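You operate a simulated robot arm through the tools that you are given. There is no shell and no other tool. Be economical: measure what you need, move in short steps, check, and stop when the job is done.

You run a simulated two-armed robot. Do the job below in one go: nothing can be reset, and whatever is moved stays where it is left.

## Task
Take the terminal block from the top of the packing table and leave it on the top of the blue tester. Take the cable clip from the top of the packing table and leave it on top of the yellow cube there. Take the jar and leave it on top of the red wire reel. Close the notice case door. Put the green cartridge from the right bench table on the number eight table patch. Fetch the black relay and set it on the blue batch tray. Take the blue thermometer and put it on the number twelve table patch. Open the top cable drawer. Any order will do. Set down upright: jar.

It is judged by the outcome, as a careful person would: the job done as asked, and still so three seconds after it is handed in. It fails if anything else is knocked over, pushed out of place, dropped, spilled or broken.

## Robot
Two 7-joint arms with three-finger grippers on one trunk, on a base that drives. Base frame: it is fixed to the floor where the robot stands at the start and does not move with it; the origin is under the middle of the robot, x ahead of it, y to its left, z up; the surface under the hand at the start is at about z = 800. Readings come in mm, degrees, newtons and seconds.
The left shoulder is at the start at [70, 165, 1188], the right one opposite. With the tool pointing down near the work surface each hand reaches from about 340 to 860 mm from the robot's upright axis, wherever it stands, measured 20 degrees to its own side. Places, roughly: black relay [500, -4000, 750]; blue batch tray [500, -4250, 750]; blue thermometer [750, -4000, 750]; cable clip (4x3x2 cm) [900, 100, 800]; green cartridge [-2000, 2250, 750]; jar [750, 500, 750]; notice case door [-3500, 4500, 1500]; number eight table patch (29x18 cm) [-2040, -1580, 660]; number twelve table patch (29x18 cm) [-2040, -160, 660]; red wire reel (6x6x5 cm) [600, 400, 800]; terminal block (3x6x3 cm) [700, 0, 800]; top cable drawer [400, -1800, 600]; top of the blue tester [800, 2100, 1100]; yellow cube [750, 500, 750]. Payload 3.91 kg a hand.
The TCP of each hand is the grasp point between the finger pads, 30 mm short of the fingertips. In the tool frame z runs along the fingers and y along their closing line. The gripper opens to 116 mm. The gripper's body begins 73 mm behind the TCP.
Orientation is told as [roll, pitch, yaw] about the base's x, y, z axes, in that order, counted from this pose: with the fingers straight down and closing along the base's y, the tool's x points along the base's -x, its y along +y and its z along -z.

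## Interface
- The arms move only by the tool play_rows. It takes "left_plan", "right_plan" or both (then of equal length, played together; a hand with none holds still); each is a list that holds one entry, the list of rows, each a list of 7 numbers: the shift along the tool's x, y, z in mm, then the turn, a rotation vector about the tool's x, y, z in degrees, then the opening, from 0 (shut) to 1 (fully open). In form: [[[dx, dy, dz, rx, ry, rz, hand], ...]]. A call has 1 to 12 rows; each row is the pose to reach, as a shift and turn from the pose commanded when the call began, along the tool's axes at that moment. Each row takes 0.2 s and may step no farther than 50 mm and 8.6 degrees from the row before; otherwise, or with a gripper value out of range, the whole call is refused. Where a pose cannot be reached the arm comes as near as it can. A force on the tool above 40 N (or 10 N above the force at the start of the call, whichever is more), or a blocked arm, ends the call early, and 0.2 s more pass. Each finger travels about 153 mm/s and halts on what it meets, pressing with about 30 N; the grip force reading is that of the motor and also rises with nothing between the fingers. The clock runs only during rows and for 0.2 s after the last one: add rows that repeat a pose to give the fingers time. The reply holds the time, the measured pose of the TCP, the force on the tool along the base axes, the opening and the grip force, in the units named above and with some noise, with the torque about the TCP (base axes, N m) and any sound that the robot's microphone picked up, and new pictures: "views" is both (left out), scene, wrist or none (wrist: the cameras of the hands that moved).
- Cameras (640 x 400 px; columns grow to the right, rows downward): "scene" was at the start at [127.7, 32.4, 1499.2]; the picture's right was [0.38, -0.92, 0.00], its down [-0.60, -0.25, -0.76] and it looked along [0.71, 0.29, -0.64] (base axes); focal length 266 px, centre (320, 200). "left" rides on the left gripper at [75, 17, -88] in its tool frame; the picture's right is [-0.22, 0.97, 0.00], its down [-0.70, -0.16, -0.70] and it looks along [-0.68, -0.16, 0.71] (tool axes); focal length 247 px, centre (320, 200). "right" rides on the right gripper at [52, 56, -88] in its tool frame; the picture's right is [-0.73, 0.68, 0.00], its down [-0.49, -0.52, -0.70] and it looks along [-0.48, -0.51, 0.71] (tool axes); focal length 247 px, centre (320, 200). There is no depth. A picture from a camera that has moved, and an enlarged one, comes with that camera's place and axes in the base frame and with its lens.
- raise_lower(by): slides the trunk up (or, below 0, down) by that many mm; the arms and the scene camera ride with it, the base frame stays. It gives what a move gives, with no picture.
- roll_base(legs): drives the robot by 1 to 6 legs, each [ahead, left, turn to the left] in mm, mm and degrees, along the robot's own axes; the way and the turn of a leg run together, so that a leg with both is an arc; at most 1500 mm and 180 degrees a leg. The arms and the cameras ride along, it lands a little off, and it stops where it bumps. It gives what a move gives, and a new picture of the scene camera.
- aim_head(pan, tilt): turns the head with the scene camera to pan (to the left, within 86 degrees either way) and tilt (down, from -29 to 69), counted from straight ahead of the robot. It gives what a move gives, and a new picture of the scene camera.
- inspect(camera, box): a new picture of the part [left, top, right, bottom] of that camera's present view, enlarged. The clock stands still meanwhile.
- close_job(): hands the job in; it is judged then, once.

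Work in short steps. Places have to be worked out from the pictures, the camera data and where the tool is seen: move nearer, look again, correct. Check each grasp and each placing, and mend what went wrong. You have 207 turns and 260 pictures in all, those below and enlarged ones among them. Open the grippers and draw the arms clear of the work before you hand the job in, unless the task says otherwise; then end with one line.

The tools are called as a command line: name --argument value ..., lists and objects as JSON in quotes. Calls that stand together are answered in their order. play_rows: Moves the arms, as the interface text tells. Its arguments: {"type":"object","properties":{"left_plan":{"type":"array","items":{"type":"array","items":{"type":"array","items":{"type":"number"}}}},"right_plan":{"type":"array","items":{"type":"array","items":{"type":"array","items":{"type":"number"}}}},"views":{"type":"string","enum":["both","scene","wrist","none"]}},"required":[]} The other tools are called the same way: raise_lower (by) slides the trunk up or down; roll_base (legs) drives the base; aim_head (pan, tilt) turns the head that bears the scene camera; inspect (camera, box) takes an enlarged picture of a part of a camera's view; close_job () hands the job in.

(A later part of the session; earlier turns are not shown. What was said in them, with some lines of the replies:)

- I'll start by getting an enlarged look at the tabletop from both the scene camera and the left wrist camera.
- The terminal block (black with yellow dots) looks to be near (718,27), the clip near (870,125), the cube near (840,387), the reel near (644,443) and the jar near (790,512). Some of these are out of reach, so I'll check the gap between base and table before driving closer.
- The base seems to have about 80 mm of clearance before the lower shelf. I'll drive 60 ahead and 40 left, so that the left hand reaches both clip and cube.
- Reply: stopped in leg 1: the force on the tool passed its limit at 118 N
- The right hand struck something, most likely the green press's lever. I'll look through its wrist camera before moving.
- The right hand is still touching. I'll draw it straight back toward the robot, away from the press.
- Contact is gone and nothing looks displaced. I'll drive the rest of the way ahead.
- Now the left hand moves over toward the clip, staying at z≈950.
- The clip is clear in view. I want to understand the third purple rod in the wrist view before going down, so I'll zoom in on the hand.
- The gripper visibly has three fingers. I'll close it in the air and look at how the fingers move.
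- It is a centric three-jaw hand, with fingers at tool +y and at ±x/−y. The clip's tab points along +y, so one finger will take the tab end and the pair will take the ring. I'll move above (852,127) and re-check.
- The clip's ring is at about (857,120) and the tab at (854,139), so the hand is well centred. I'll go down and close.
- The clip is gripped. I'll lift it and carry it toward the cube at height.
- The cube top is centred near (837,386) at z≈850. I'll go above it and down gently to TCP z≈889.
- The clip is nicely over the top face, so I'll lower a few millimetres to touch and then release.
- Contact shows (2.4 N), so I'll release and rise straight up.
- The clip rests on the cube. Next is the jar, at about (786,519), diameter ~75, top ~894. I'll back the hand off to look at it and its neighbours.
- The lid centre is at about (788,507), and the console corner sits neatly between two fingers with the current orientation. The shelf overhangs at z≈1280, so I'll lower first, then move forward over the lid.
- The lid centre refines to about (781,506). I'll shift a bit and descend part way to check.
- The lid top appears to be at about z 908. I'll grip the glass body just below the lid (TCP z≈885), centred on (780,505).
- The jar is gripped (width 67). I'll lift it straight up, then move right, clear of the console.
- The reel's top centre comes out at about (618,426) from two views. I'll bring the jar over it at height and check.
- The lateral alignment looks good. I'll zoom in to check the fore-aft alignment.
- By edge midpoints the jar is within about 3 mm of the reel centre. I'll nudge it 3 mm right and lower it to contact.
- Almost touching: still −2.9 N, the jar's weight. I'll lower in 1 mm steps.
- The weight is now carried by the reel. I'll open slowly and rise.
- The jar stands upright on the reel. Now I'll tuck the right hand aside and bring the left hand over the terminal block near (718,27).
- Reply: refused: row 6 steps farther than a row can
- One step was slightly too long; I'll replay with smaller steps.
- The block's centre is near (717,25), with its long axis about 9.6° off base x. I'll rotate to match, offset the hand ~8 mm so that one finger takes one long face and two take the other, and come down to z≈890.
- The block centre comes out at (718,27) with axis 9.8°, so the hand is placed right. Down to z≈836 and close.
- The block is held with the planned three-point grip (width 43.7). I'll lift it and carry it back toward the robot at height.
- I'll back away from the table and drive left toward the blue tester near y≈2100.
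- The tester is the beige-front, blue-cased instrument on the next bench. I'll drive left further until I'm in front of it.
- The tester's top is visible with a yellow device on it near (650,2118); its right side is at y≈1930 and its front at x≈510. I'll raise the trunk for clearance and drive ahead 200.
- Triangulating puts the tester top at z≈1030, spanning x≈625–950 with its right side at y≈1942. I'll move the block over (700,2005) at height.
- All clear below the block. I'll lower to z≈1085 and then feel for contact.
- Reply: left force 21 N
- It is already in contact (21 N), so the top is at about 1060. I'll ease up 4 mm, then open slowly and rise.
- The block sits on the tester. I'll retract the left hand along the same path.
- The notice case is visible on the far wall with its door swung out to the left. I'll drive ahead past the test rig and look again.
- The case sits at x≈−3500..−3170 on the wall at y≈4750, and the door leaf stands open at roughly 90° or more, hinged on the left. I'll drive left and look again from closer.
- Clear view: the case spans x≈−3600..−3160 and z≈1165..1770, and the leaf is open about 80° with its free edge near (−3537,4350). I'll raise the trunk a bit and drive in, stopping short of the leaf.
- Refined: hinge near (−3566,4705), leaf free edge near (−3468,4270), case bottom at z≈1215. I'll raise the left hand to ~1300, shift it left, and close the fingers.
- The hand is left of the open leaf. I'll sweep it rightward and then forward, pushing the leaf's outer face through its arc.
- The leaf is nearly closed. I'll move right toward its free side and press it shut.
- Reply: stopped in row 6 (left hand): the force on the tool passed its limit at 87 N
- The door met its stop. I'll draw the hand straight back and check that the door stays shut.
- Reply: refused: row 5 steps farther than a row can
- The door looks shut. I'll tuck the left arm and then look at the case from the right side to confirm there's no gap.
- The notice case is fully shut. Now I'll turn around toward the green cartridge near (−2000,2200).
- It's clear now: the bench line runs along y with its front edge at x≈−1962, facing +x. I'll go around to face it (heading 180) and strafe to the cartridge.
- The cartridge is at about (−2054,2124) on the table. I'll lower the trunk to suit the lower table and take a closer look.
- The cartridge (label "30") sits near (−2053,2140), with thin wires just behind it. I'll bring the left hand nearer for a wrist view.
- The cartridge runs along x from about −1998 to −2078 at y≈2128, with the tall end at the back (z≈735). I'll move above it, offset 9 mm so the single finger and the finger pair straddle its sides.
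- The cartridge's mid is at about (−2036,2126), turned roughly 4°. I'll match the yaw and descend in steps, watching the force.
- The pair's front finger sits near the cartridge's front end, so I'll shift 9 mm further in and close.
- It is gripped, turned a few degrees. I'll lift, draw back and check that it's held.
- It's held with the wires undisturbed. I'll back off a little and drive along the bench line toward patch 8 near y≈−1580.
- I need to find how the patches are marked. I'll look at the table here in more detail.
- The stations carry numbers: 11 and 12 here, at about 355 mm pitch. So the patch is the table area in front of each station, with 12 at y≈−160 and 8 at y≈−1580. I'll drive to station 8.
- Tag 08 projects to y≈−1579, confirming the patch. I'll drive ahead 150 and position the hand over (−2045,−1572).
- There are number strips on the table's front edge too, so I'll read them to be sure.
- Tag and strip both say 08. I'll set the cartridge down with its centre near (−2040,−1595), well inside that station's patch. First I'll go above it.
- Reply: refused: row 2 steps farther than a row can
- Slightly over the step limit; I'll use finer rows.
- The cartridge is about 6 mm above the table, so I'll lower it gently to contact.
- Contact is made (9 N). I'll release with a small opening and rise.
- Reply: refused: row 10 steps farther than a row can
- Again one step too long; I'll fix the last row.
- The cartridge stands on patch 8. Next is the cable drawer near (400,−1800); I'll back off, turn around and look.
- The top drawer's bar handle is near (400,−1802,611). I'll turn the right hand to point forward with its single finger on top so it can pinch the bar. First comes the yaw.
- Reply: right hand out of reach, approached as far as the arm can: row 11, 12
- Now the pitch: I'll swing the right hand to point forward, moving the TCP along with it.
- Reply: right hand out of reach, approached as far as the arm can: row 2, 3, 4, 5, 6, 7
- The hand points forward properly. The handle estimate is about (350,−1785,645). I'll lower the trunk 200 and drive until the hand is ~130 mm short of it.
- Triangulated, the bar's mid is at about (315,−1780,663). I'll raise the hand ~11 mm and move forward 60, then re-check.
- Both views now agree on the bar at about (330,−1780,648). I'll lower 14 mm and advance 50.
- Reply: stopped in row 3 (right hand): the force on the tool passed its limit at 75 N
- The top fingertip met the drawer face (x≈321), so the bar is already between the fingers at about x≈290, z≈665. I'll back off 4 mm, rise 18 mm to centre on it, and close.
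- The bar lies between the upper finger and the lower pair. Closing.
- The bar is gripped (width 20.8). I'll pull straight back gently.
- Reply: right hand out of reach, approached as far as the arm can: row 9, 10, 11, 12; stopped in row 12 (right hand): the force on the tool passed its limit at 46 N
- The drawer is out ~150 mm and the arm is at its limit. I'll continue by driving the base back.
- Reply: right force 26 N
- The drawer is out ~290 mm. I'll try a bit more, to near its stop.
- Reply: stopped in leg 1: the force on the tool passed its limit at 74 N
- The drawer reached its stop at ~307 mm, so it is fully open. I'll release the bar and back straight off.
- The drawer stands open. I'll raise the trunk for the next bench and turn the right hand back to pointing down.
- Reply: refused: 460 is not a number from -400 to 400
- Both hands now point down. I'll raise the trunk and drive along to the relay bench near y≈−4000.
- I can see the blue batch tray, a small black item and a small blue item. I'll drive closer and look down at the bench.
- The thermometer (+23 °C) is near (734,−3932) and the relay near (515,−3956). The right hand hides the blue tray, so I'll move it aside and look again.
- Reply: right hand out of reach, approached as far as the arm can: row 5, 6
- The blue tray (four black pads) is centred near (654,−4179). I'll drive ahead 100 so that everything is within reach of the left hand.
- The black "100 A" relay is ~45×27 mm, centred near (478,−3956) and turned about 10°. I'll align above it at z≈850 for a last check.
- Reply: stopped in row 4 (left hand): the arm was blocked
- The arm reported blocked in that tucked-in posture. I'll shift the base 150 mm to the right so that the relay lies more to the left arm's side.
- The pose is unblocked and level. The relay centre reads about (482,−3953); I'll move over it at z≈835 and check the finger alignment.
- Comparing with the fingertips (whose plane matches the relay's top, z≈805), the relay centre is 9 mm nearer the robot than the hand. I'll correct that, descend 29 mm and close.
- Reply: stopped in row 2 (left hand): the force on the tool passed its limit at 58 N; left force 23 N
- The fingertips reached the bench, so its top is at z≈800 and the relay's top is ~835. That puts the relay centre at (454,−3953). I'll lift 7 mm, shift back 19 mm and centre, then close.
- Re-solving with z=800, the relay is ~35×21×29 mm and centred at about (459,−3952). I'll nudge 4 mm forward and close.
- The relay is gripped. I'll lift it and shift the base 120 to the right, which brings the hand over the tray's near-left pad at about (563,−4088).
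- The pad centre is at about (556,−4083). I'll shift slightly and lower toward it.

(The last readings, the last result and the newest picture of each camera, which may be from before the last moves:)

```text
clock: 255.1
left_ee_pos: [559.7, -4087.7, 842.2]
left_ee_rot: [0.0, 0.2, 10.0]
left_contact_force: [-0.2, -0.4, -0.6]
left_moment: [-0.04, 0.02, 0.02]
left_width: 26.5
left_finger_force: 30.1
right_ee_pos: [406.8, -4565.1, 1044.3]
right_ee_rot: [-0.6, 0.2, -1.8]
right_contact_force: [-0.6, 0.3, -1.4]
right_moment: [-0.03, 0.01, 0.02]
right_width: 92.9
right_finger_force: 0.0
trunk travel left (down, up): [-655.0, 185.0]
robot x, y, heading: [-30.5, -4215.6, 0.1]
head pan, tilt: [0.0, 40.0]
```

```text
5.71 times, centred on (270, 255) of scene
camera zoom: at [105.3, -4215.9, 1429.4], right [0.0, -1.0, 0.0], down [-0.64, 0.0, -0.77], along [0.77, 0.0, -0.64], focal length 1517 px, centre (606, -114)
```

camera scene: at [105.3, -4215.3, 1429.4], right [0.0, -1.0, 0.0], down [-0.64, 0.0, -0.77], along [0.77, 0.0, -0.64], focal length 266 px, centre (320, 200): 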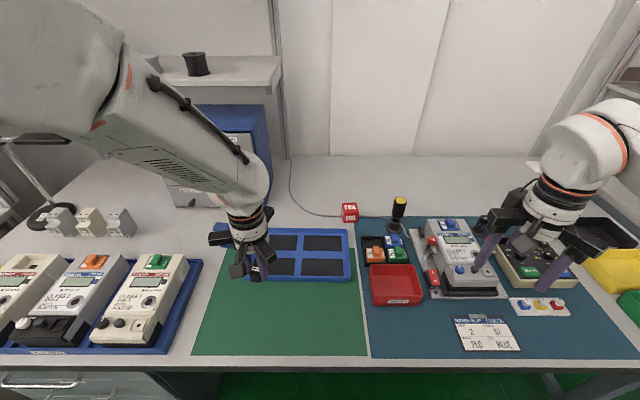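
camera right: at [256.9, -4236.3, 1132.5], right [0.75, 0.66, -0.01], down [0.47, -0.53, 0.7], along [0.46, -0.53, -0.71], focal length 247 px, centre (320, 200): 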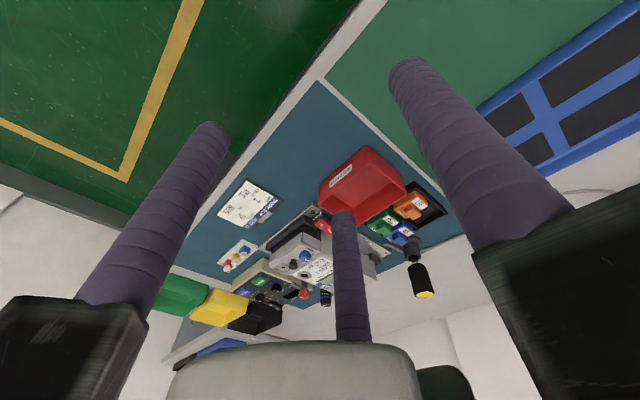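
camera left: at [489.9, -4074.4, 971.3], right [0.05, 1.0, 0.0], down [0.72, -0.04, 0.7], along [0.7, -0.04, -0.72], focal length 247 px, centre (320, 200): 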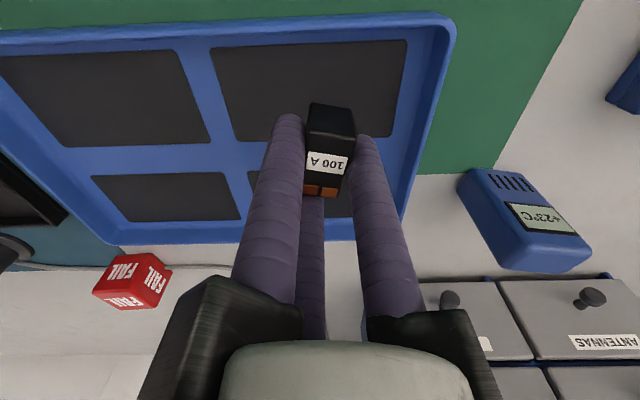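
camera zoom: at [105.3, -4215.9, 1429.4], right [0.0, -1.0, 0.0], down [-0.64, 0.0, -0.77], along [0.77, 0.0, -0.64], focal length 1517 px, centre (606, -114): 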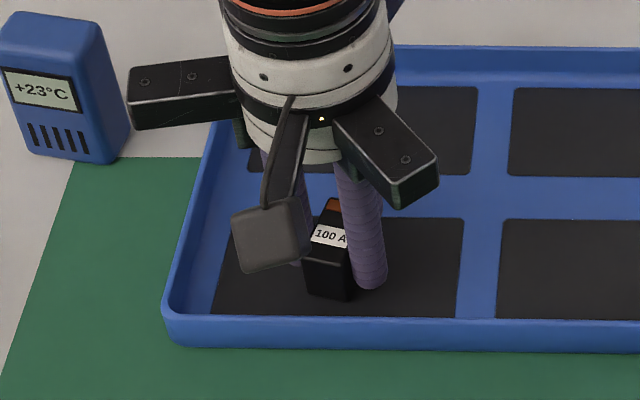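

The relay is over the pad with no contact yet. I'll lower in small steps.

play_rows --left_plan '[[[0, 0, 2, 0, 0, 0, 0.05], [0, 0, 3.5, 0, 0, 0, 0.05], [0, 0, 5, 0, 0, 0, 0.05], [0, 0, 5, 0, 0, 0, 0.05]]]' --views "none"

```text
clock: 256.1
left_ee_pos: [560.2, -4088.4, 840.3]
left_ee_rot: [-0.1, 0.2, 10.0]
left_contact_force: [1.2, 0.4, 7.0]
left_moment: [0.1, 0.11, 0.0]
left_width: 26.7
left_finger_force: 30.0
right_ee_pos: [405.6, -4563.2, 1045.5]
right_ee_rot: [-0.6, 0.4, -1.9]
right_contact_force: [-0.5, 0.2, -0.5]
right_moment: [0.03, 0.02, 0.01]
right_width: 93.1
right_finger_force: 0.0
trunk travel left (down, up): [-655.0, 185.0]
robot x, y, heading: [-32.0, -4215.7, 0.2]
head pan, tilt: [0.0, 40.0]
```

Contact (7 N). I'll release and rise.

play_rows --left_plan '[[[0, 0, -1, 0, 0, 0, 0.3], [0, 0, -1, 0, 0, 0, 0.45], [0, 0, -1, 0, 0, 0, 0.45], [0, 0, -25, 0, 0, 0, 0.45], [0, 0, -65, 0, 0, 0, 0.5], [0, 0, -105, 0, 0, 0, 0.6], [0, 0, -130, 0, 0, 0, 0.7]]]' --views "wrist"

inspect --camera "scene" --box '[180, 180, 360, 300]'

```text
clock: 257.7
left_ee_pos: [561.4, -4087.8, 969.8]
left_ee_rot: [-0.1, 0.1, 9.9]
left_contact_force: [0.3, -0.3, -1.0]
left_moment: [0.0, 0.02, -0.02]
left_width: 81.6
left_finger_force: 0.1
right_ee_pos: [407.0, -4563.1, 1044.3]
right_ee_rot: [-0.6, 0.3, -2.0]
right_contact_force: [-0.7, -0.7, 0.3]
right_moment: [0.0, -0.01, 0.01]
right_width: 92.5
right_finger_force: 0.1
trunk travel left (down, up): [-655.0, 185.0]
robot x, y, heading: [-28.9, -4218.2, 0.1]
head pan, tilt: [0.0, 40.0]
camera left: at [484.6, -4083.7, 1057.3], right [0.05, 1.0, 0.0], down [0.72, -0.03, 0.7], along [0.7, -0.04, -0.72], focal length 247 px, centre (320, 200)
```

left: 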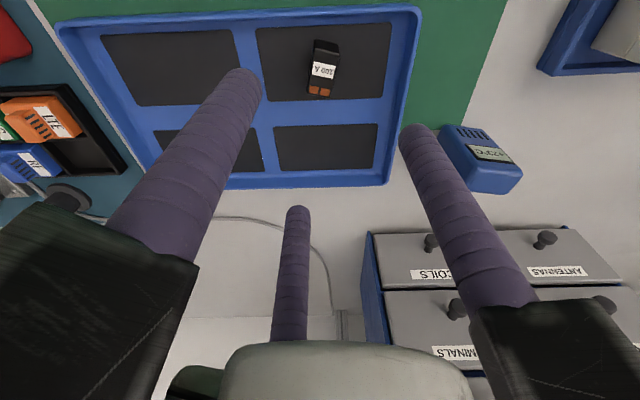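

```text
3.33 times, centred on (270, 240) of scene
camera zoom: at [104.6, -4215.9, 1429.4], right [0.0, -1.0, 0.0], down [-0.64, 0.0, -0.77], along [0.77, 0.0, -0.64], focal length 885 px, centre (487, 67)
```

zoom: 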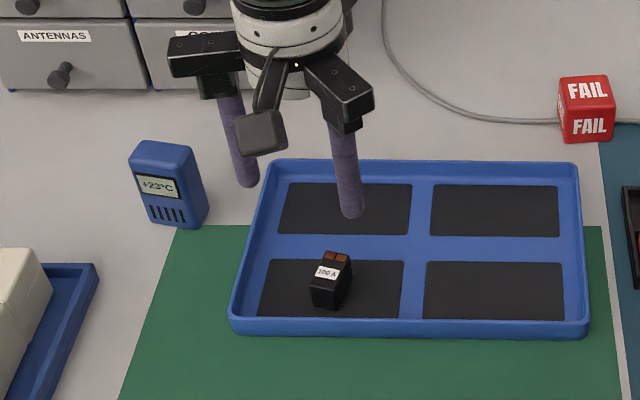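

The relay rests on the tray. Next is the thermometer, standing near (640,−3933). I'll bring the left hand near for a view.

play_rows --left_plan '[[[5, 40, 0, 0, 0, 3, 0.9], [15, 80, 0, 0, 0, 6, 0.9], [25, 115, 0, 0, 0, 9.9, 0.9], [35, 135, 0, 0, 0, 9.9, 0.9], [35, 135, 0, 0, 0, 9.9, 0.9]]]' --views "wrist"

inspect --camera "left" --box '[240, 60, 480, 260]'

inspect --camera "scene" --box '[180, 180, 300, 280]'

```text
clock: 258.9
left_ee_pos: [504.3, -3961.8, 969.6]
left_ee_rot: [0.0, 0.3, 0.1]
left_contact_force: [0.4, -0.6, -0.3]
left_moment: [0.02, 0.0, -0.03]
left_width: 104.6
left_finger_force: 0.1
right_ee_pos: [407.7, -4563.3, 1045.0]
right_ee_rot: [-0.6, 0.3, -1.9]
right_contact_force: [-0.2, 0.6, 0.1]
right_moment: [0.01, -0.02, 0.0]
right_width: 92.8
right_finger_force: 0.1
trunk travel left (down, up): [-655.0, 185.0]
robot x, y, heading: [-33.4, -4216.3, 0.3]
head pan, tilt: [0.0, 40.0]
camera left: at [429.8, -3944.8, 1058.0], right [0.22, 0.97, 0.0], down [0.7, -0.16, 0.7], along [0.68, -0.16, -0.72], focal length 247 px, centre (320, 200)
```

left: 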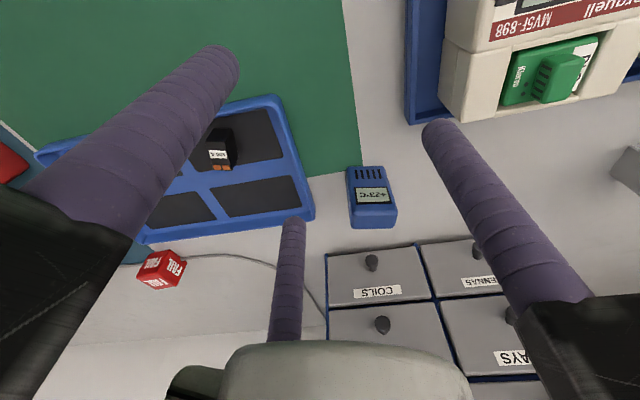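

```text
2.00 times, centred on (360, 160) of left
camera zoom: at [429.8, -3944.8, 1058.0], right [0.22, 0.97, 0.0], down [0.7, -0.16, 0.7], along [0.68, -0.16, -0.72], focal length 494 px, centre (240, 280)
```

zoom: 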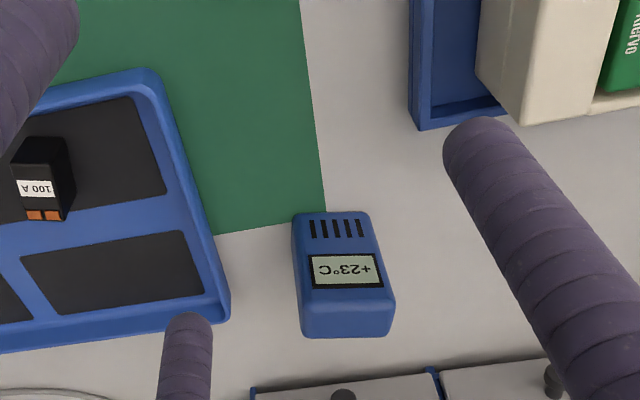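

```text
4.00 times, centred on (240, 230) of scene
camera zoom: at [105.9, -4216.4, 1429.3], right [0.0, -1.0, 0.0], down [-0.64, 0.0, -0.77], along [0.77, 0.0, -0.64], focal length 1062 px, centre (640, 80)
```

zoom: 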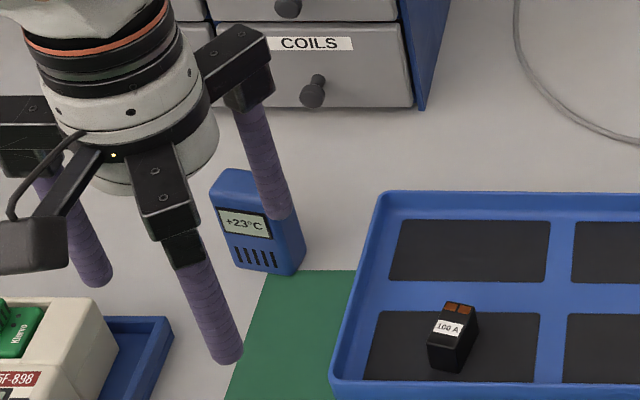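

The thermometer is ~45×40×68 mm, centred near (648,−3933) and turned about −10°. I'll move over it with matching yaw, tips just above its top, and check.

play_rows --left_plan '[[[-36, 7, 0, 0, 0, 3, 0.9], [-72, 14, 0, 0, 0, 6, 0.9], [-108, 21, 10, 0, 0, 10, 0.9], [-143, 27, 25, 0, 0, 10, 0.9], [-143, 27, 50, 0, 0, 10, 0.9], [-143, 27, 50, 0, 0, 10, 0.9]]]' --views "wrist"

inspect --camera "scene" --box '[180, 160, 320, 280]'

```text
clock: 260.3
left_ee_pos: [645.7, -3933.1, 919.8]
left_ee_rot: [-0.2, 0.3, -9.9]
left_contact_force: [0.2, -0.2, 0.7]
left_moment: [-0.01, -0.02, -0.02]
left_width: 104.5
left_finger_force: 0.0
right_ee_pos: [406.2, -4561.7, 1044.6]
right_ee_rot: [-0.6, 0.3, -1.9]
right_contact_force: [-1.3, 0.3, -0.6]
right_moment: [-0.01, -0.02, 0.02]
right_width: 92.9
right_finger_force: 0.0
trunk travel left (down, up): [-655.0, 185.0]
robot x, y, heading: [-27.5, -4214.7, 0.2]
head pan, tilt: [0.0, 40.0]
camera left: at [574.9, -3902.9, 1008.6], right [0.39, 0.92, 0.0], down [0.66, -0.28, 0.7], along [0.64, -0.27, -0.72], focal length 247 px, centre (320, 200)
```

left: 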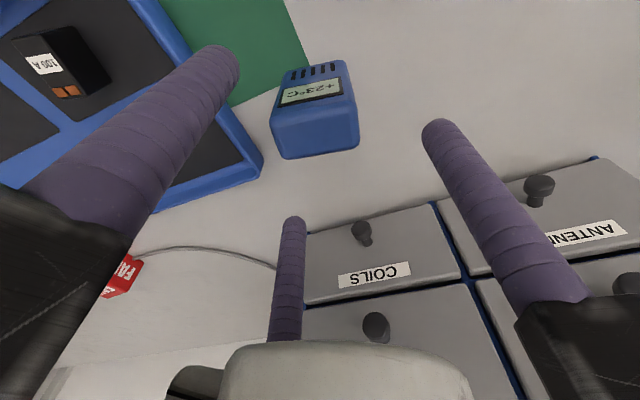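

```text
3.33 times, centred on (250, 220) of scene
camera zoom: at [105.4, -4215.8, 1429.3], right [0.0, -1.0, 0.0], down [-0.64, 0.0, -0.77], along [0.77, 0.0, -0.64], focal length 885 px, centre (553, 133)
```

zoom: 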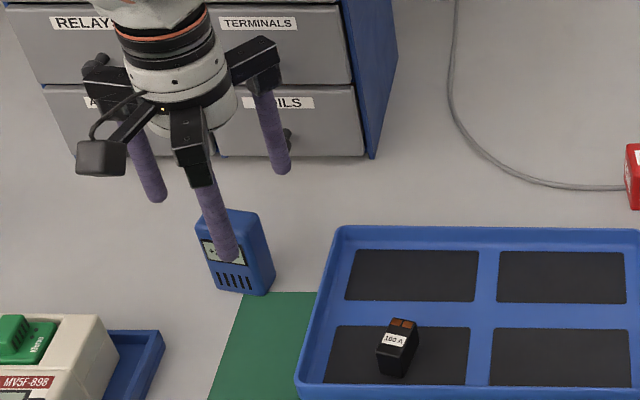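

Well centred. I'll descend to TCP z≈850 and close around it.

play_rows --left_plan '[[[0, 2, 25, 0, 0, 0, 0.9], [0, 2, 50, 0, 0, 0, 0.9], [0, 2, 70, 0, 0, 0, 0.9], [0, 2, 70, 0, 0, 0, 0.7], [0, 2, 70, 0, 0, 0, 0.5], [0, 2, 70, 0, 0, 0, 0.3], [0, 2, 70, 0, 0, 0, 0.1], [0, 2, 70, 0, 0, 0, 0.1]]]' --views "wrist"

inspect --camera "scene" --box '[180, 160, 320, 280]'

```text
clock: 262.1
left_ee_pos: [643.9, -3931.4, 849.4]
left_ee_rot: [-0.1, 0.2, -10.0]
left_contact_force: [0.2, -0.3, 0.1]
left_moment: [0.02, 0.0, -0.04]
left_width: 36.1
left_finger_force: 30.4
right_ee_pos: [406.9, -4563.6, 1044.3]
right_ee_rot: [-0.5, 0.3, -1.9]
right_contact_force: [0.5, 0.2, -0.2]
right_moment: [0.04, -0.01, -0.04]
right_width: 92.5
right_finger_force: 0.1
trunk travel left (down, up): [-655.0, 185.0]
robot x, y, heading: [-24.0, -4216.7, 0.2]
head pan, tilt: [0.0, 40.0]
camera left: at [573.2, -3901.2, 937.8], right [0.39, 0.92, 0.0], down [0.66, -0.28, 0.7], along [0.64, -0.27, -0.72], focal length 247 px, centre (320, 200)
```

left: 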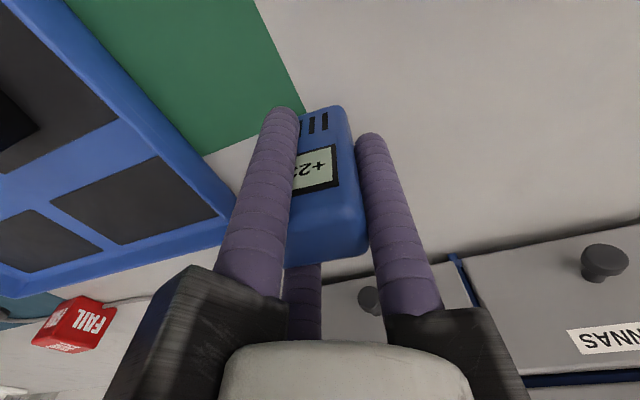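

```text
3.33 times, centred on (250, 220) of scene
camera zoom: at [105.4, -4215.8, 1429.3], right [0.0, -1.0, 0.0], down [-0.64, 0.0, -0.77], along [0.77, 0.0, -0.64], focal length 885 px, centre (553, 133)
```

zoom: 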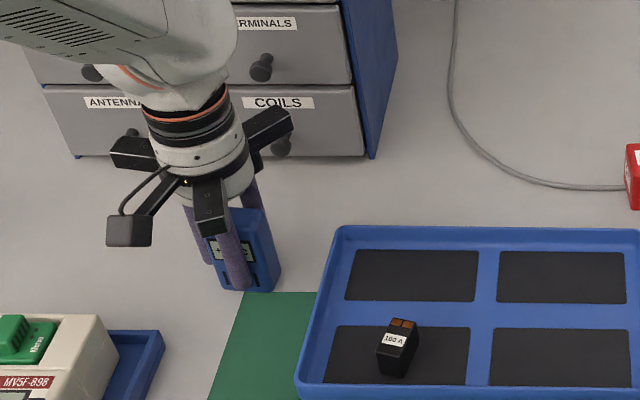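

The thermometer is gripped. I'll lift and draw back.

play_rows --left_plan '[[[0, 0, -20, 0, 0, 0, 0.1], [0, 0, -60, 0, 0, 0, 0.1], [0, 0, -105, 0, 0, 0, 0.1], [20, 0, -140, 0, 0, 0, 0.1], [60, 0, -155, 0, 0, 0, 0.1], [105, 5, -160, 0, 0, 0, 0.1], [150, 10, -160, 0, 0, 0, 0.1], [190, 15, -160, 0, 0, 0, 0.1], [190, 15, -160, 0, 0, 0, 0.1]]]' --views "both"

```text
clock: 264.1
left_ee_pos: [460.8, -3883.4, 1011.2]
left_ee_rot: [-0.1, 0.3, -10.0]
left_contact_force: [-0.1, -1.8, -2.2]
left_moment: [0.04, 0.04, 0.02]
left_width: 36.4
left_finger_force: 30.1
right_ee_pos: [408.0, -4563.2, 1044.3]
right_ee_rot: [-0.6, 0.4, -1.9]
right_contact_force: [-0.2, -0.4, 0.1]
right_moment: [0.01, 0.0, 0.0]
right_width: 92.9
right_finger_force: 0.1
trunk travel left (down, up): [-655.0, 185.0]
robot x, y, heading: [-30.0, -4208.7, 0.2]
head pan, tilt: [0.0, 40.0]
camera scene: at [106.8, -4216.0, 1429.2], right [0.0, -1.0, 0.0], down [-0.64, 0.0, -0.77], along [0.77, 0.0, -0.64], focal length 266 px, centre (320, 200)
camera left: at [390.7, -3853.2, 1098.7], right [0.39, 0.92, 0.0], down [0.66, -0.28, 0.7], along [0.64, -0.27, -0.72], focal length 247 px, centre (320, 200)
```

scene: 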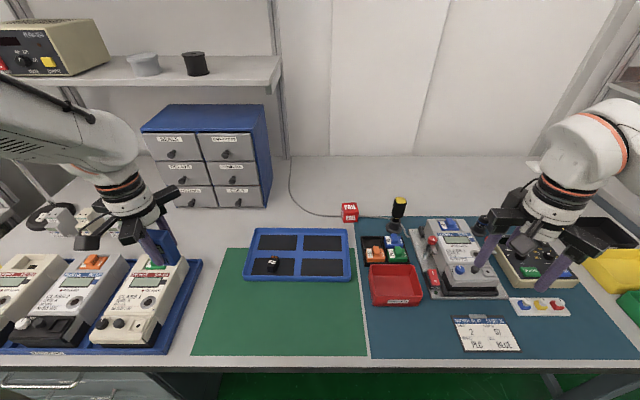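
left: 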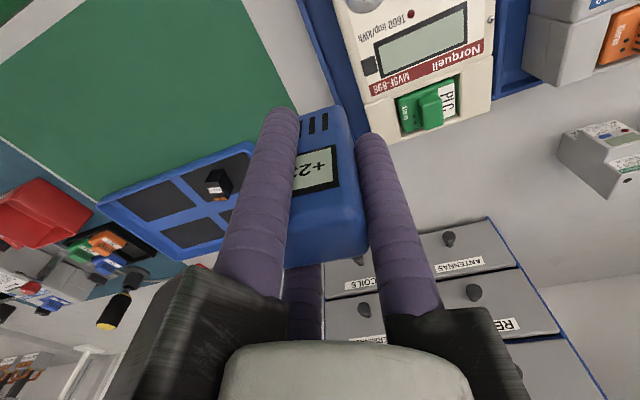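

The thermometer is held securely. I'll back off, drive north along the aisle, and turn to face station 12.

roll_base --legs '[[-900, 0, 0], [0, 1400, 0], [0, 1400, 0], [0, 1350, 0]]'

roll_base --legs '[[0, 0, 179]]'

```text
clock: 288.6
left_ee_pos: [-442.7, 316.9, 1010.4]
left_ee_rot: [-0.1, 0.1, -9.4]
left_contact_force: [0.1, 1.0, -0.9]
left_moment: [-0.01, 0.02, -0.02]
left_width: 35.6
left_finger_force: 29.9
right_ee_pos: [-490.9, -363.9, 1044.5]
right_ee_rot: [-0.6, 0.3, -1.4]
right_contact_force: [0.4, -0.6, 0.0]
right_moment: [-0.01, 0.01, -0.02]
right_width: 92.8
right_finger_force: 0.1
trunk travel left (down, up): [-655.0, 185.0]
robot x, y, heading: [-930.9, -21.6, 0.7]
head pan, tilt: [0.0, 40.0]
camera scene: at [-794.9, -19.2, 1429.3], right [0.01, -1.0, 0.0], down [-0.64, -0.01, -0.77], along [0.77, 0.01, -0.64], focal length 266 px, centre (320, 200)
```

scene: 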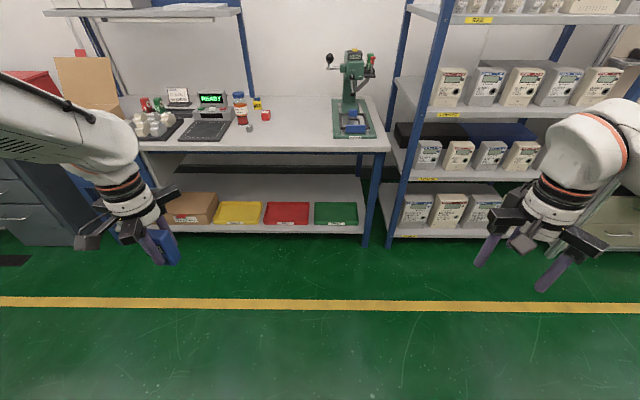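

```text
clock: 296.4
left_ee_pos: [-1419.1, -353.5, 1011.6]
left_ee_rot: [-0.1, 0.2, 169.8]
left_contact_force: [0.6, 0.5, -0.6]
left_moment: [-0.05, 0.03, 0.02]
left_width: 36.1
left_finger_force: 29.9
right_ee_pos: [-1362.9, 328.8, 1044.7]
right_ee_rot: [-0.5, 0.2, 177.8]
right_contact_force: [-0.3, 0.1, 0.8]
right_moment: [0.01, -0.03, 0.01]
right_width: 92.9
right_finger_force: 0.1
trunk travel left (down, up): [-655.0, 185.0]
robot x, y, heading: [-931.9, -24.5, 179.9]
head pan, tilt: [0.0, 40.0]
camera scene: at [-1065.6, -20.5, 1429.3], right [0.0, 1.0, 0.0], down [0.64, 0.0, -0.77], along [-0.77, 0.0, -0.64], focal length 266 px, centre (320, 200)
```

scene: 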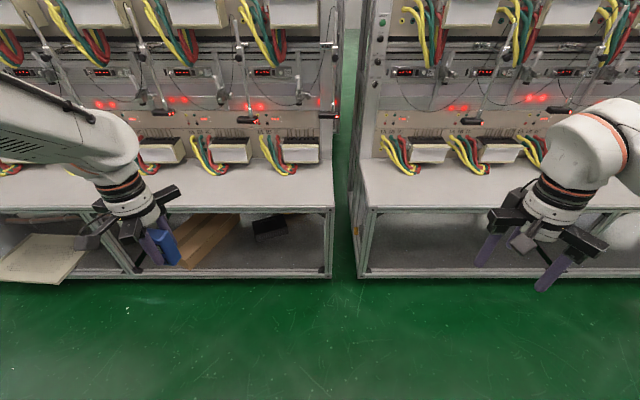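

I'm in front of station 12. I'll lower the trunk a little and drive ahead.

raise_lower --by -60

roll_base --legs '[[460, 0, 0]]'

inspect --camera "scene" --box '[140, 40, 360, 320]'

```text
clock: 297.4
left_ee_pos: [-1419.5, -350.7, 950.4]
left_ee_rot: [-0.1, 0.2, 169.8]
left_contact_force: [-0.1, -1.1, -0.5]
left_moment: [0.03, -0.01, 0.01]
left_width: 35.9
left_finger_force: 30.0
right_ee_pos: [-1363.4, 328.0, 984.4]
right_ee_rot: [-0.5, 0.4, 177.7]
right_contact_force: [-0.2, 0.0, -0.2]
right_moment: [-0.02, -0.04, 0.02]
right_width: 92.8
right_finger_force: 0.1
trunk travel left (down, up): [-595.0, 245.0]
robot x, y, heading: [-930.9, -19.0, 180.1]
head pan, tilt: [0.0, 40.0]
```

```text
clock: 300.1
left_ee_pos: [-1879.5, -350.5, 950.5]
left_ee_rot: [-0.1, 0.3, 169.7]
left_contact_force: [-1.1, -0.4, -1.0]
left_moment: [0.03, -0.04, 0.0]
left_width: 35.9
left_finger_force: 29.8
right_ee_pos: [-1825.1, 330.5, 984.6]
right_ee_rot: [-0.5, 0.3, 177.9]
right_contact_force: [-0.7, 0.6, 0.5]
right_moment: [0.03, -0.01, -0.01]
right_width: 92.7
right_finger_force: 0.0
trunk travel left (down, up): [-595.0, 245.0]
robot x, y, heading: [-1388.9, -17.4, 180.0]
head pan, tilt: [0.0, 40.0]
camera scene: at [-1526.1, -19.6, 1369.3], right [0.0, 1.0, 0.0], down [0.64, 0.0, -0.77], along [-0.77, 0.0, -0.64], focal length 266 px, centre (320, 200)
```

scene: 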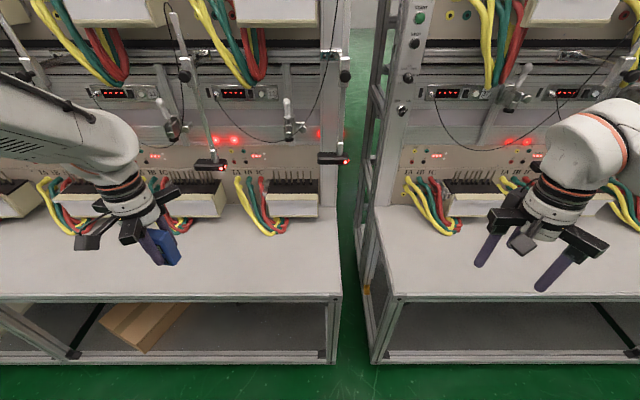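

```text
1.43 times, centred on (250, 180) of scene
camera zoom: at [-1526.1, -19.6, 1369.3], right [0.0, 1.0, 0.0], down [0.64, 0.0, -0.77], along [-0.77, 0.0, -0.64], focal length 379 px, centre (420, 229)
```

zoom: 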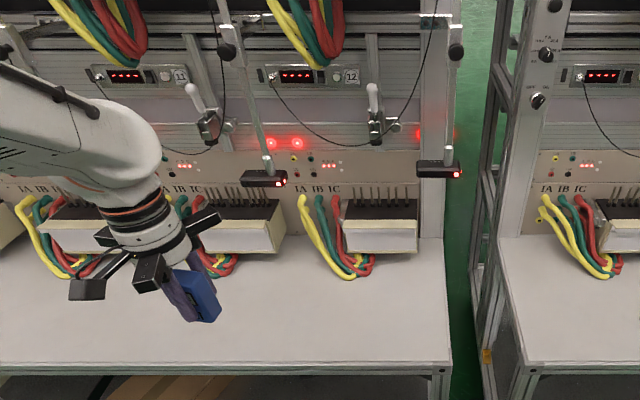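

Station tag 12 projects to y≈−163. I'll lower and move laterally first, then go forward over (−2030,−165).

play_rows --left_plan '[[[-5, -30, 30, 0, 0, 0, 0.1], [-11, -61, 60, 0, 0, 0, 0.1], [-18, -92, 90, 0, 0, 0, 0.1], [-26, -123, 120, 0, 0, 0, 0.1], [-45, -150, 145, 0, 0, 0, 0.1], [-85, -152, 160, 0, 0, 0, 0.1], [-125, -154, 175, 0, 0, 0, 0.1], [-160, -155, 195, 0, 0, 0, 0.1], [-181, -155, 210, 0, 0, 0, 0.1], [-181, -155, 210, 0, 0, 0, 0.1]]]' --views "both"

inspect --camera "scene" --box '[180, 160, 360, 310]'

```text
clock: 302.3
left_ee_pos: [-2031.1, -166.1, 743.0]
left_ee_rot: [0.0, 0.1, 169.8]
left_contact_force: [0.8, 0.4, -0.4]
left_moment: [0.01, 0.0, 0.02]
left_width: 35.9
left_finger_force: 30.3
right_ee_pos: [-1823.3, 329.9, 985.0]
right_ee_rot: [-0.6, 0.3, 177.8]
right_contact_force: [0.9, 0.2, 0.2]
right_moment: [-0.01, -0.02, -0.02]
right_width: 93.0
right_finger_force: 0.0
trunk travel left (down, up): [-595.0, 245.0]
robot x, y, heading: [-1391.6, -19.6, 179.9]
head pan, tilt: [0.0, 40.0]
camera scene: at [-1525.2, -19.4, 1369.4], right [0.0, 1.0, 0.0], down [0.64, 0.0, -0.77], along [-0.77, 0.0, -0.64], focal length 266 px, centre (320, 200)
camera left: at [-1960.6, -196.6, 829.8], right [-0.39, -0.92, 0.0], down [-0.66, 0.28, 0.7], along [-0.64, 0.28, -0.72], focal length 247 px, centre (320, 200)
```

scene: 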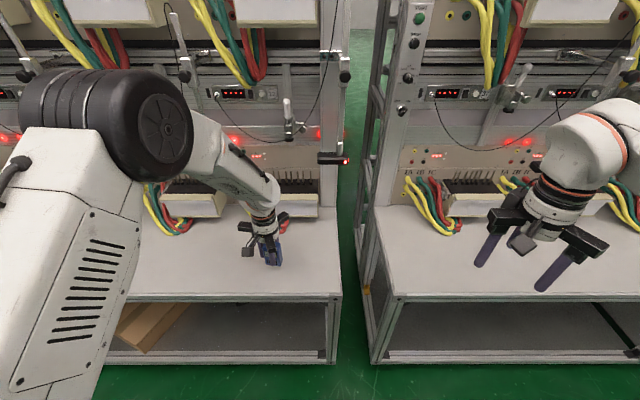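
left: 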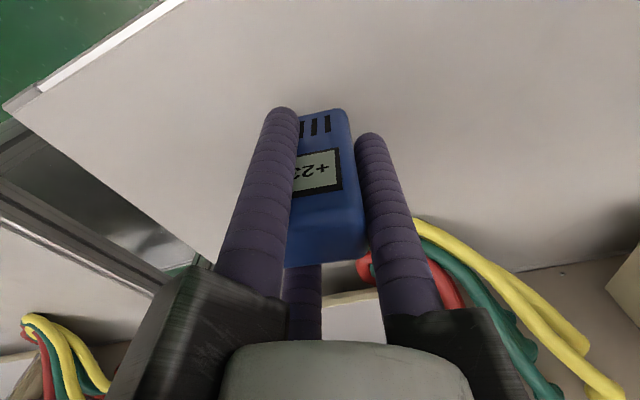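

```text
2.67 times, centred on (270, 235) of scene
camera zoom: at [-1525.2, -19.4, 1369.4], right [0.0, 1.0, 0.0], down [0.64, 0.0, -0.77], along [-0.77, 0.0, -0.64], focal length 708 px, centre (453, 107)
```

zoom: 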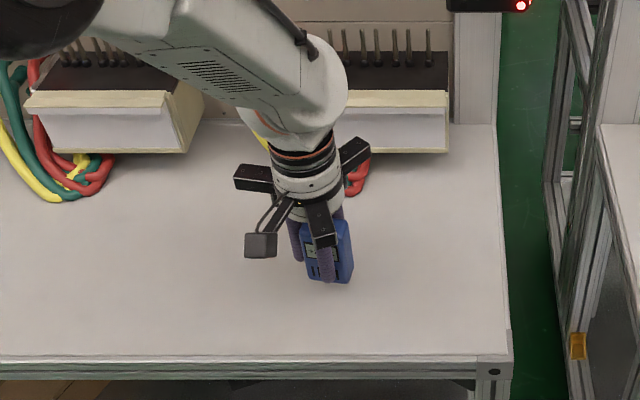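

Over patch 12. I'll shift 15 mm toward the station's middle and lower carefully.

play_rows --left_plan '[[[0, 15, 10, 0, 0, 0, 0.1], [0, 15, 18, 0, 0, 0, 0.1], [0, 15, 24, 0, 0, 0, 0.1], [0, 15, 28, 0, 0, 0, 0.1], [0, 15, 28, 0, 0, 0, 0.1]]]' --views "none"

inspect --camera "scene" --box '[220, 190, 330, 290]'

```text
clock: 303.5
left_ee_pos: [-2032.1, -181.1, 711.8]
left_ee_rot: [-0.1, 0.4, 169.9]
left_contact_force: [1.2, -0.8, -2.1]
left_moment: [0.01, 0.0, -0.01]
left_width: 35.9
left_finger_force: 29.8
right_ee_pos: [-1824.1, 329.7, 983.4]
right_ee_rot: [-0.5, 0.3, 177.8]
right_contact_force: [-0.2, 0.3, 0.8]
right_moment: [0.01, 0.01, -0.01]
right_width: 92.8
right_finger_force: 0.0
trunk travel left (down, up): [-595.0, 245.0]
robot x, y, heading: [-1390.6, -23.4, 180.1]
head pan, tilt: [0.0, 40.0]
```

```text
4.00 times, centred on (275, 240) of scene
camera zoom: at [-1525.8, -19.5, 1369.3], right [0.0, 1.0, 0.0], down [0.64, 0.0, -0.77], along [-0.77, 0.0, -0.64], focal length 1062 px, centre (500, 40)
```

zoom: 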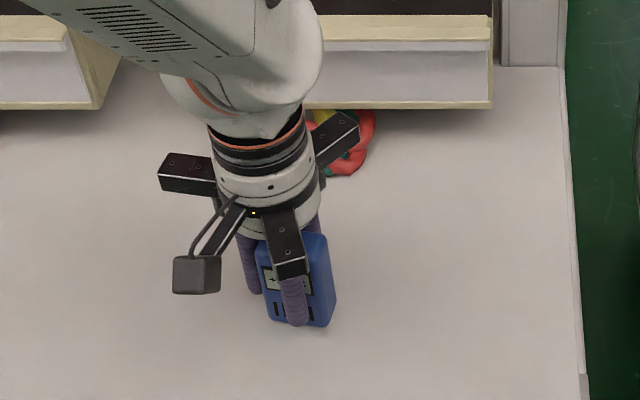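

No contact yet, so I'll continue down in small steps.

play_rows --left_plan '[[[0, 0, 2, 0, 0, 0, 0.1], [0, 0, 3.5, 0, 0, 0, 0.1], [0, 0, 5, 0, 0, 0, 0.1], [0, 0, 5, 0, 0, 0, 0.1]]]' --views "none"

```text
clock: 304.5
left_ee_pos: [-2033.3, -180.3, 709.4]
left_ee_rot: [0.0, 0.0, 169.8]
left_contact_force: [0.0, -3.1, 13.5]
left_moment: [-0.07, 0.03, -0.03]
left_width: 35.8
left_finger_force: 30.0
right_ee_pos: [-1822.8, 329.8, 985.7]
right_ee_rot: [-0.5, 0.2, 177.9]
right_contact_force: [-0.1, 0.0, 0.3]
right_moment: [-0.01, -0.03, -0.02]
right_width: 92.7
right_finger_force: 0.1
trunk travel left (down, up): [-595.0, 245.0]
robot x, y, heading: [-1390.6, -21.8, 179.7]
head pan, tilt: [0.0, 40.0]
```

Contact (13 N). I'll ease up 2 mm, open gently and rise straight up.

play_rows --left_plan '[[[0, 0, -2, 0, 0, 0, 0.1], [0, 0, -2, 0, 0, 0, 0.4], [0, 0, -2, 0, 0, 0, 0.6], [0, 0, -2, 0, 0, 0, 0.8], [0, 0, -2, 0, 0, 0, 0.85], [0, 0, -25, 0, 0, 0, 0.85], [0, 0, -65, 0, 0, 0, 0.85], [0, 0, -105, 0, 0, 0, 0.85], [0, 0, -140, 0, 0, 0, 0.85], [30, 0, -150, 0, 0, 0, 0.85], [75, 0, -155, 0, 0, 0, 0.85], [120, 0, -160, 0, 0, 0, 0.85]]]' --views "wrist"

inspect --camera "scene" --box '[180, 160, 360, 310]'

```text
clock: 307.1
left_ee_pos: [-1914.8, -199.0, 869.7]
left_ee_rot: [-0.1, 0.0, 169.8]
left_contact_force: [0.2, 0.2, 0.1]
left_moment: [0.02, 0.07, 0.0]
left_width: 98.6
left_finger_force: 0.1
right_ee_pos: [-1821.8, 330.1, 985.5]
right_ee_rot: [-0.6, 0.2, 177.9]
right_contact_force: [-0.1, 0.1, -0.7]
right_moment: [-0.01, 0.04, -0.05]
right_width: 93.0
right_finger_force: 0.0
trunk travel left (down, up): [-595.0, 245.0]
robot x, y, heading: [-1390.8, -19.1, 179.8]
head pan, tilt: [0.0, 40.0]
camera left: at [-1844.7, -229.6, 957.7], right [-0.39, -0.92, 0.0], down [-0.66, 0.28, 0.7], along [-0.64, 0.28, -0.72], focal length 247 px, centre (320, 200)
```

left: 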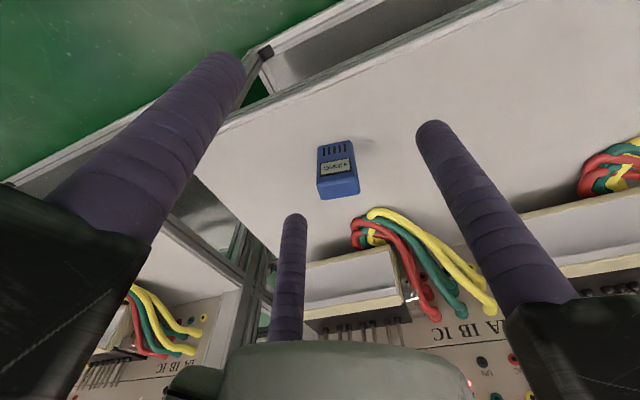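

```text
2.67 times, centred on (270, 235) of scene
camera zoom: at [-1523.7, -19.6, 1369.6], right [0.0, 1.0, 0.0], down [0.64, 0.0, -0.77], along [-0.77, 0.0, -0.64], focal length 708 px, centre (453, 107)
```

zoom: 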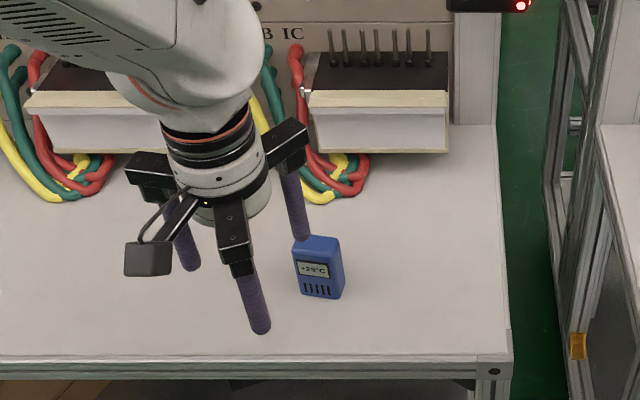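

The thermometer stands on patch 12. I'll back away and take a last look at the packing table to verify the clip and jar.

roll_base --legs '[[-500, 0, 0], [0, 0, 180]]'

inspect --camera "scene" --box '[180, 20, 420, 150]'

```text
clock: 317.6
left_ee_pos: [-370.4, 191.9, 868.9]
left_ee_rot: [0.0, 0.2, -6.7]
left_contact_force: [0.0, 0.6, 0.5]
left_moment: [0.02, 0.02, 0.02]
left_width: 98.7
left_finger_force: 0.1
right_ee_pos: [-431.2, -342.2, 983.7]
right_ee_rot: [-0.6, 0.3, 1.2]
right_contact_force: [-0.2, 0.1, 0.0]
right_moment: [0.0, 0.02, -0.01]
right_width: 92.9
right_finger_force: 0.0
trunk travel left (down, up): [-595.0, 245.0]
robot x, y, heading: [-889.1, -18.9, 3.5]
head pan, tilt: [0.0, 40.0]
camera scene: at [-751.3, -11.3, 1369.3], right [0.06, -1.0, 0.0], down [-0.64, -0.04, -0.77], along [0.76, 0.05, -0.64], focal length 266 px, centre (320, 200)
```

scene: 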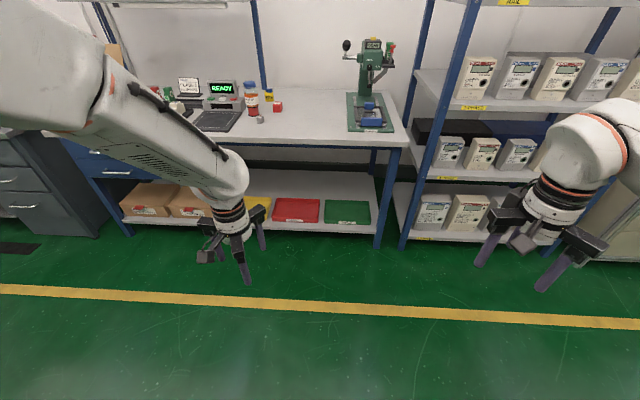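

```text
2.67 times, centred on (300, 85) of scene
camera zoom: at [-751.3, -11.3, 1369.3], right [0.06, -1.0, 0.0], down [-0.64, -0.04, -0.77], along [0.76, 0.05, -0.64], focal length 708 px, centre (373, 507)
```

zoom: 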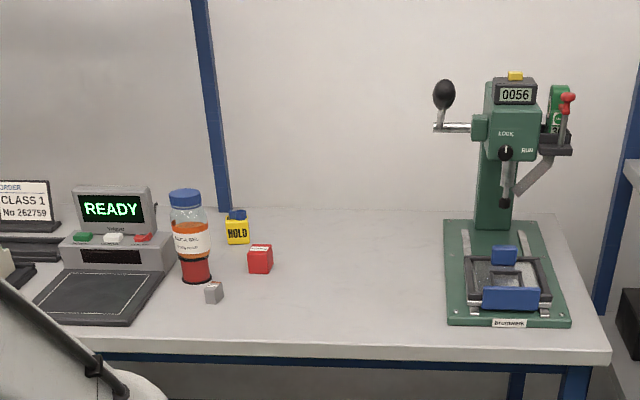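

Everything at the packing table is as it should be: the clip is on the cube, the jar is upright on the reel, and the press is in place. Both hands are open and clear, so I'm handing the job in.

close_job

```text
The job is handed in.
```

All eight tasks are done and the job is handed in; early on, the right hand bumped the packing table's green press (118 N), and in later views nothing looked displaced.
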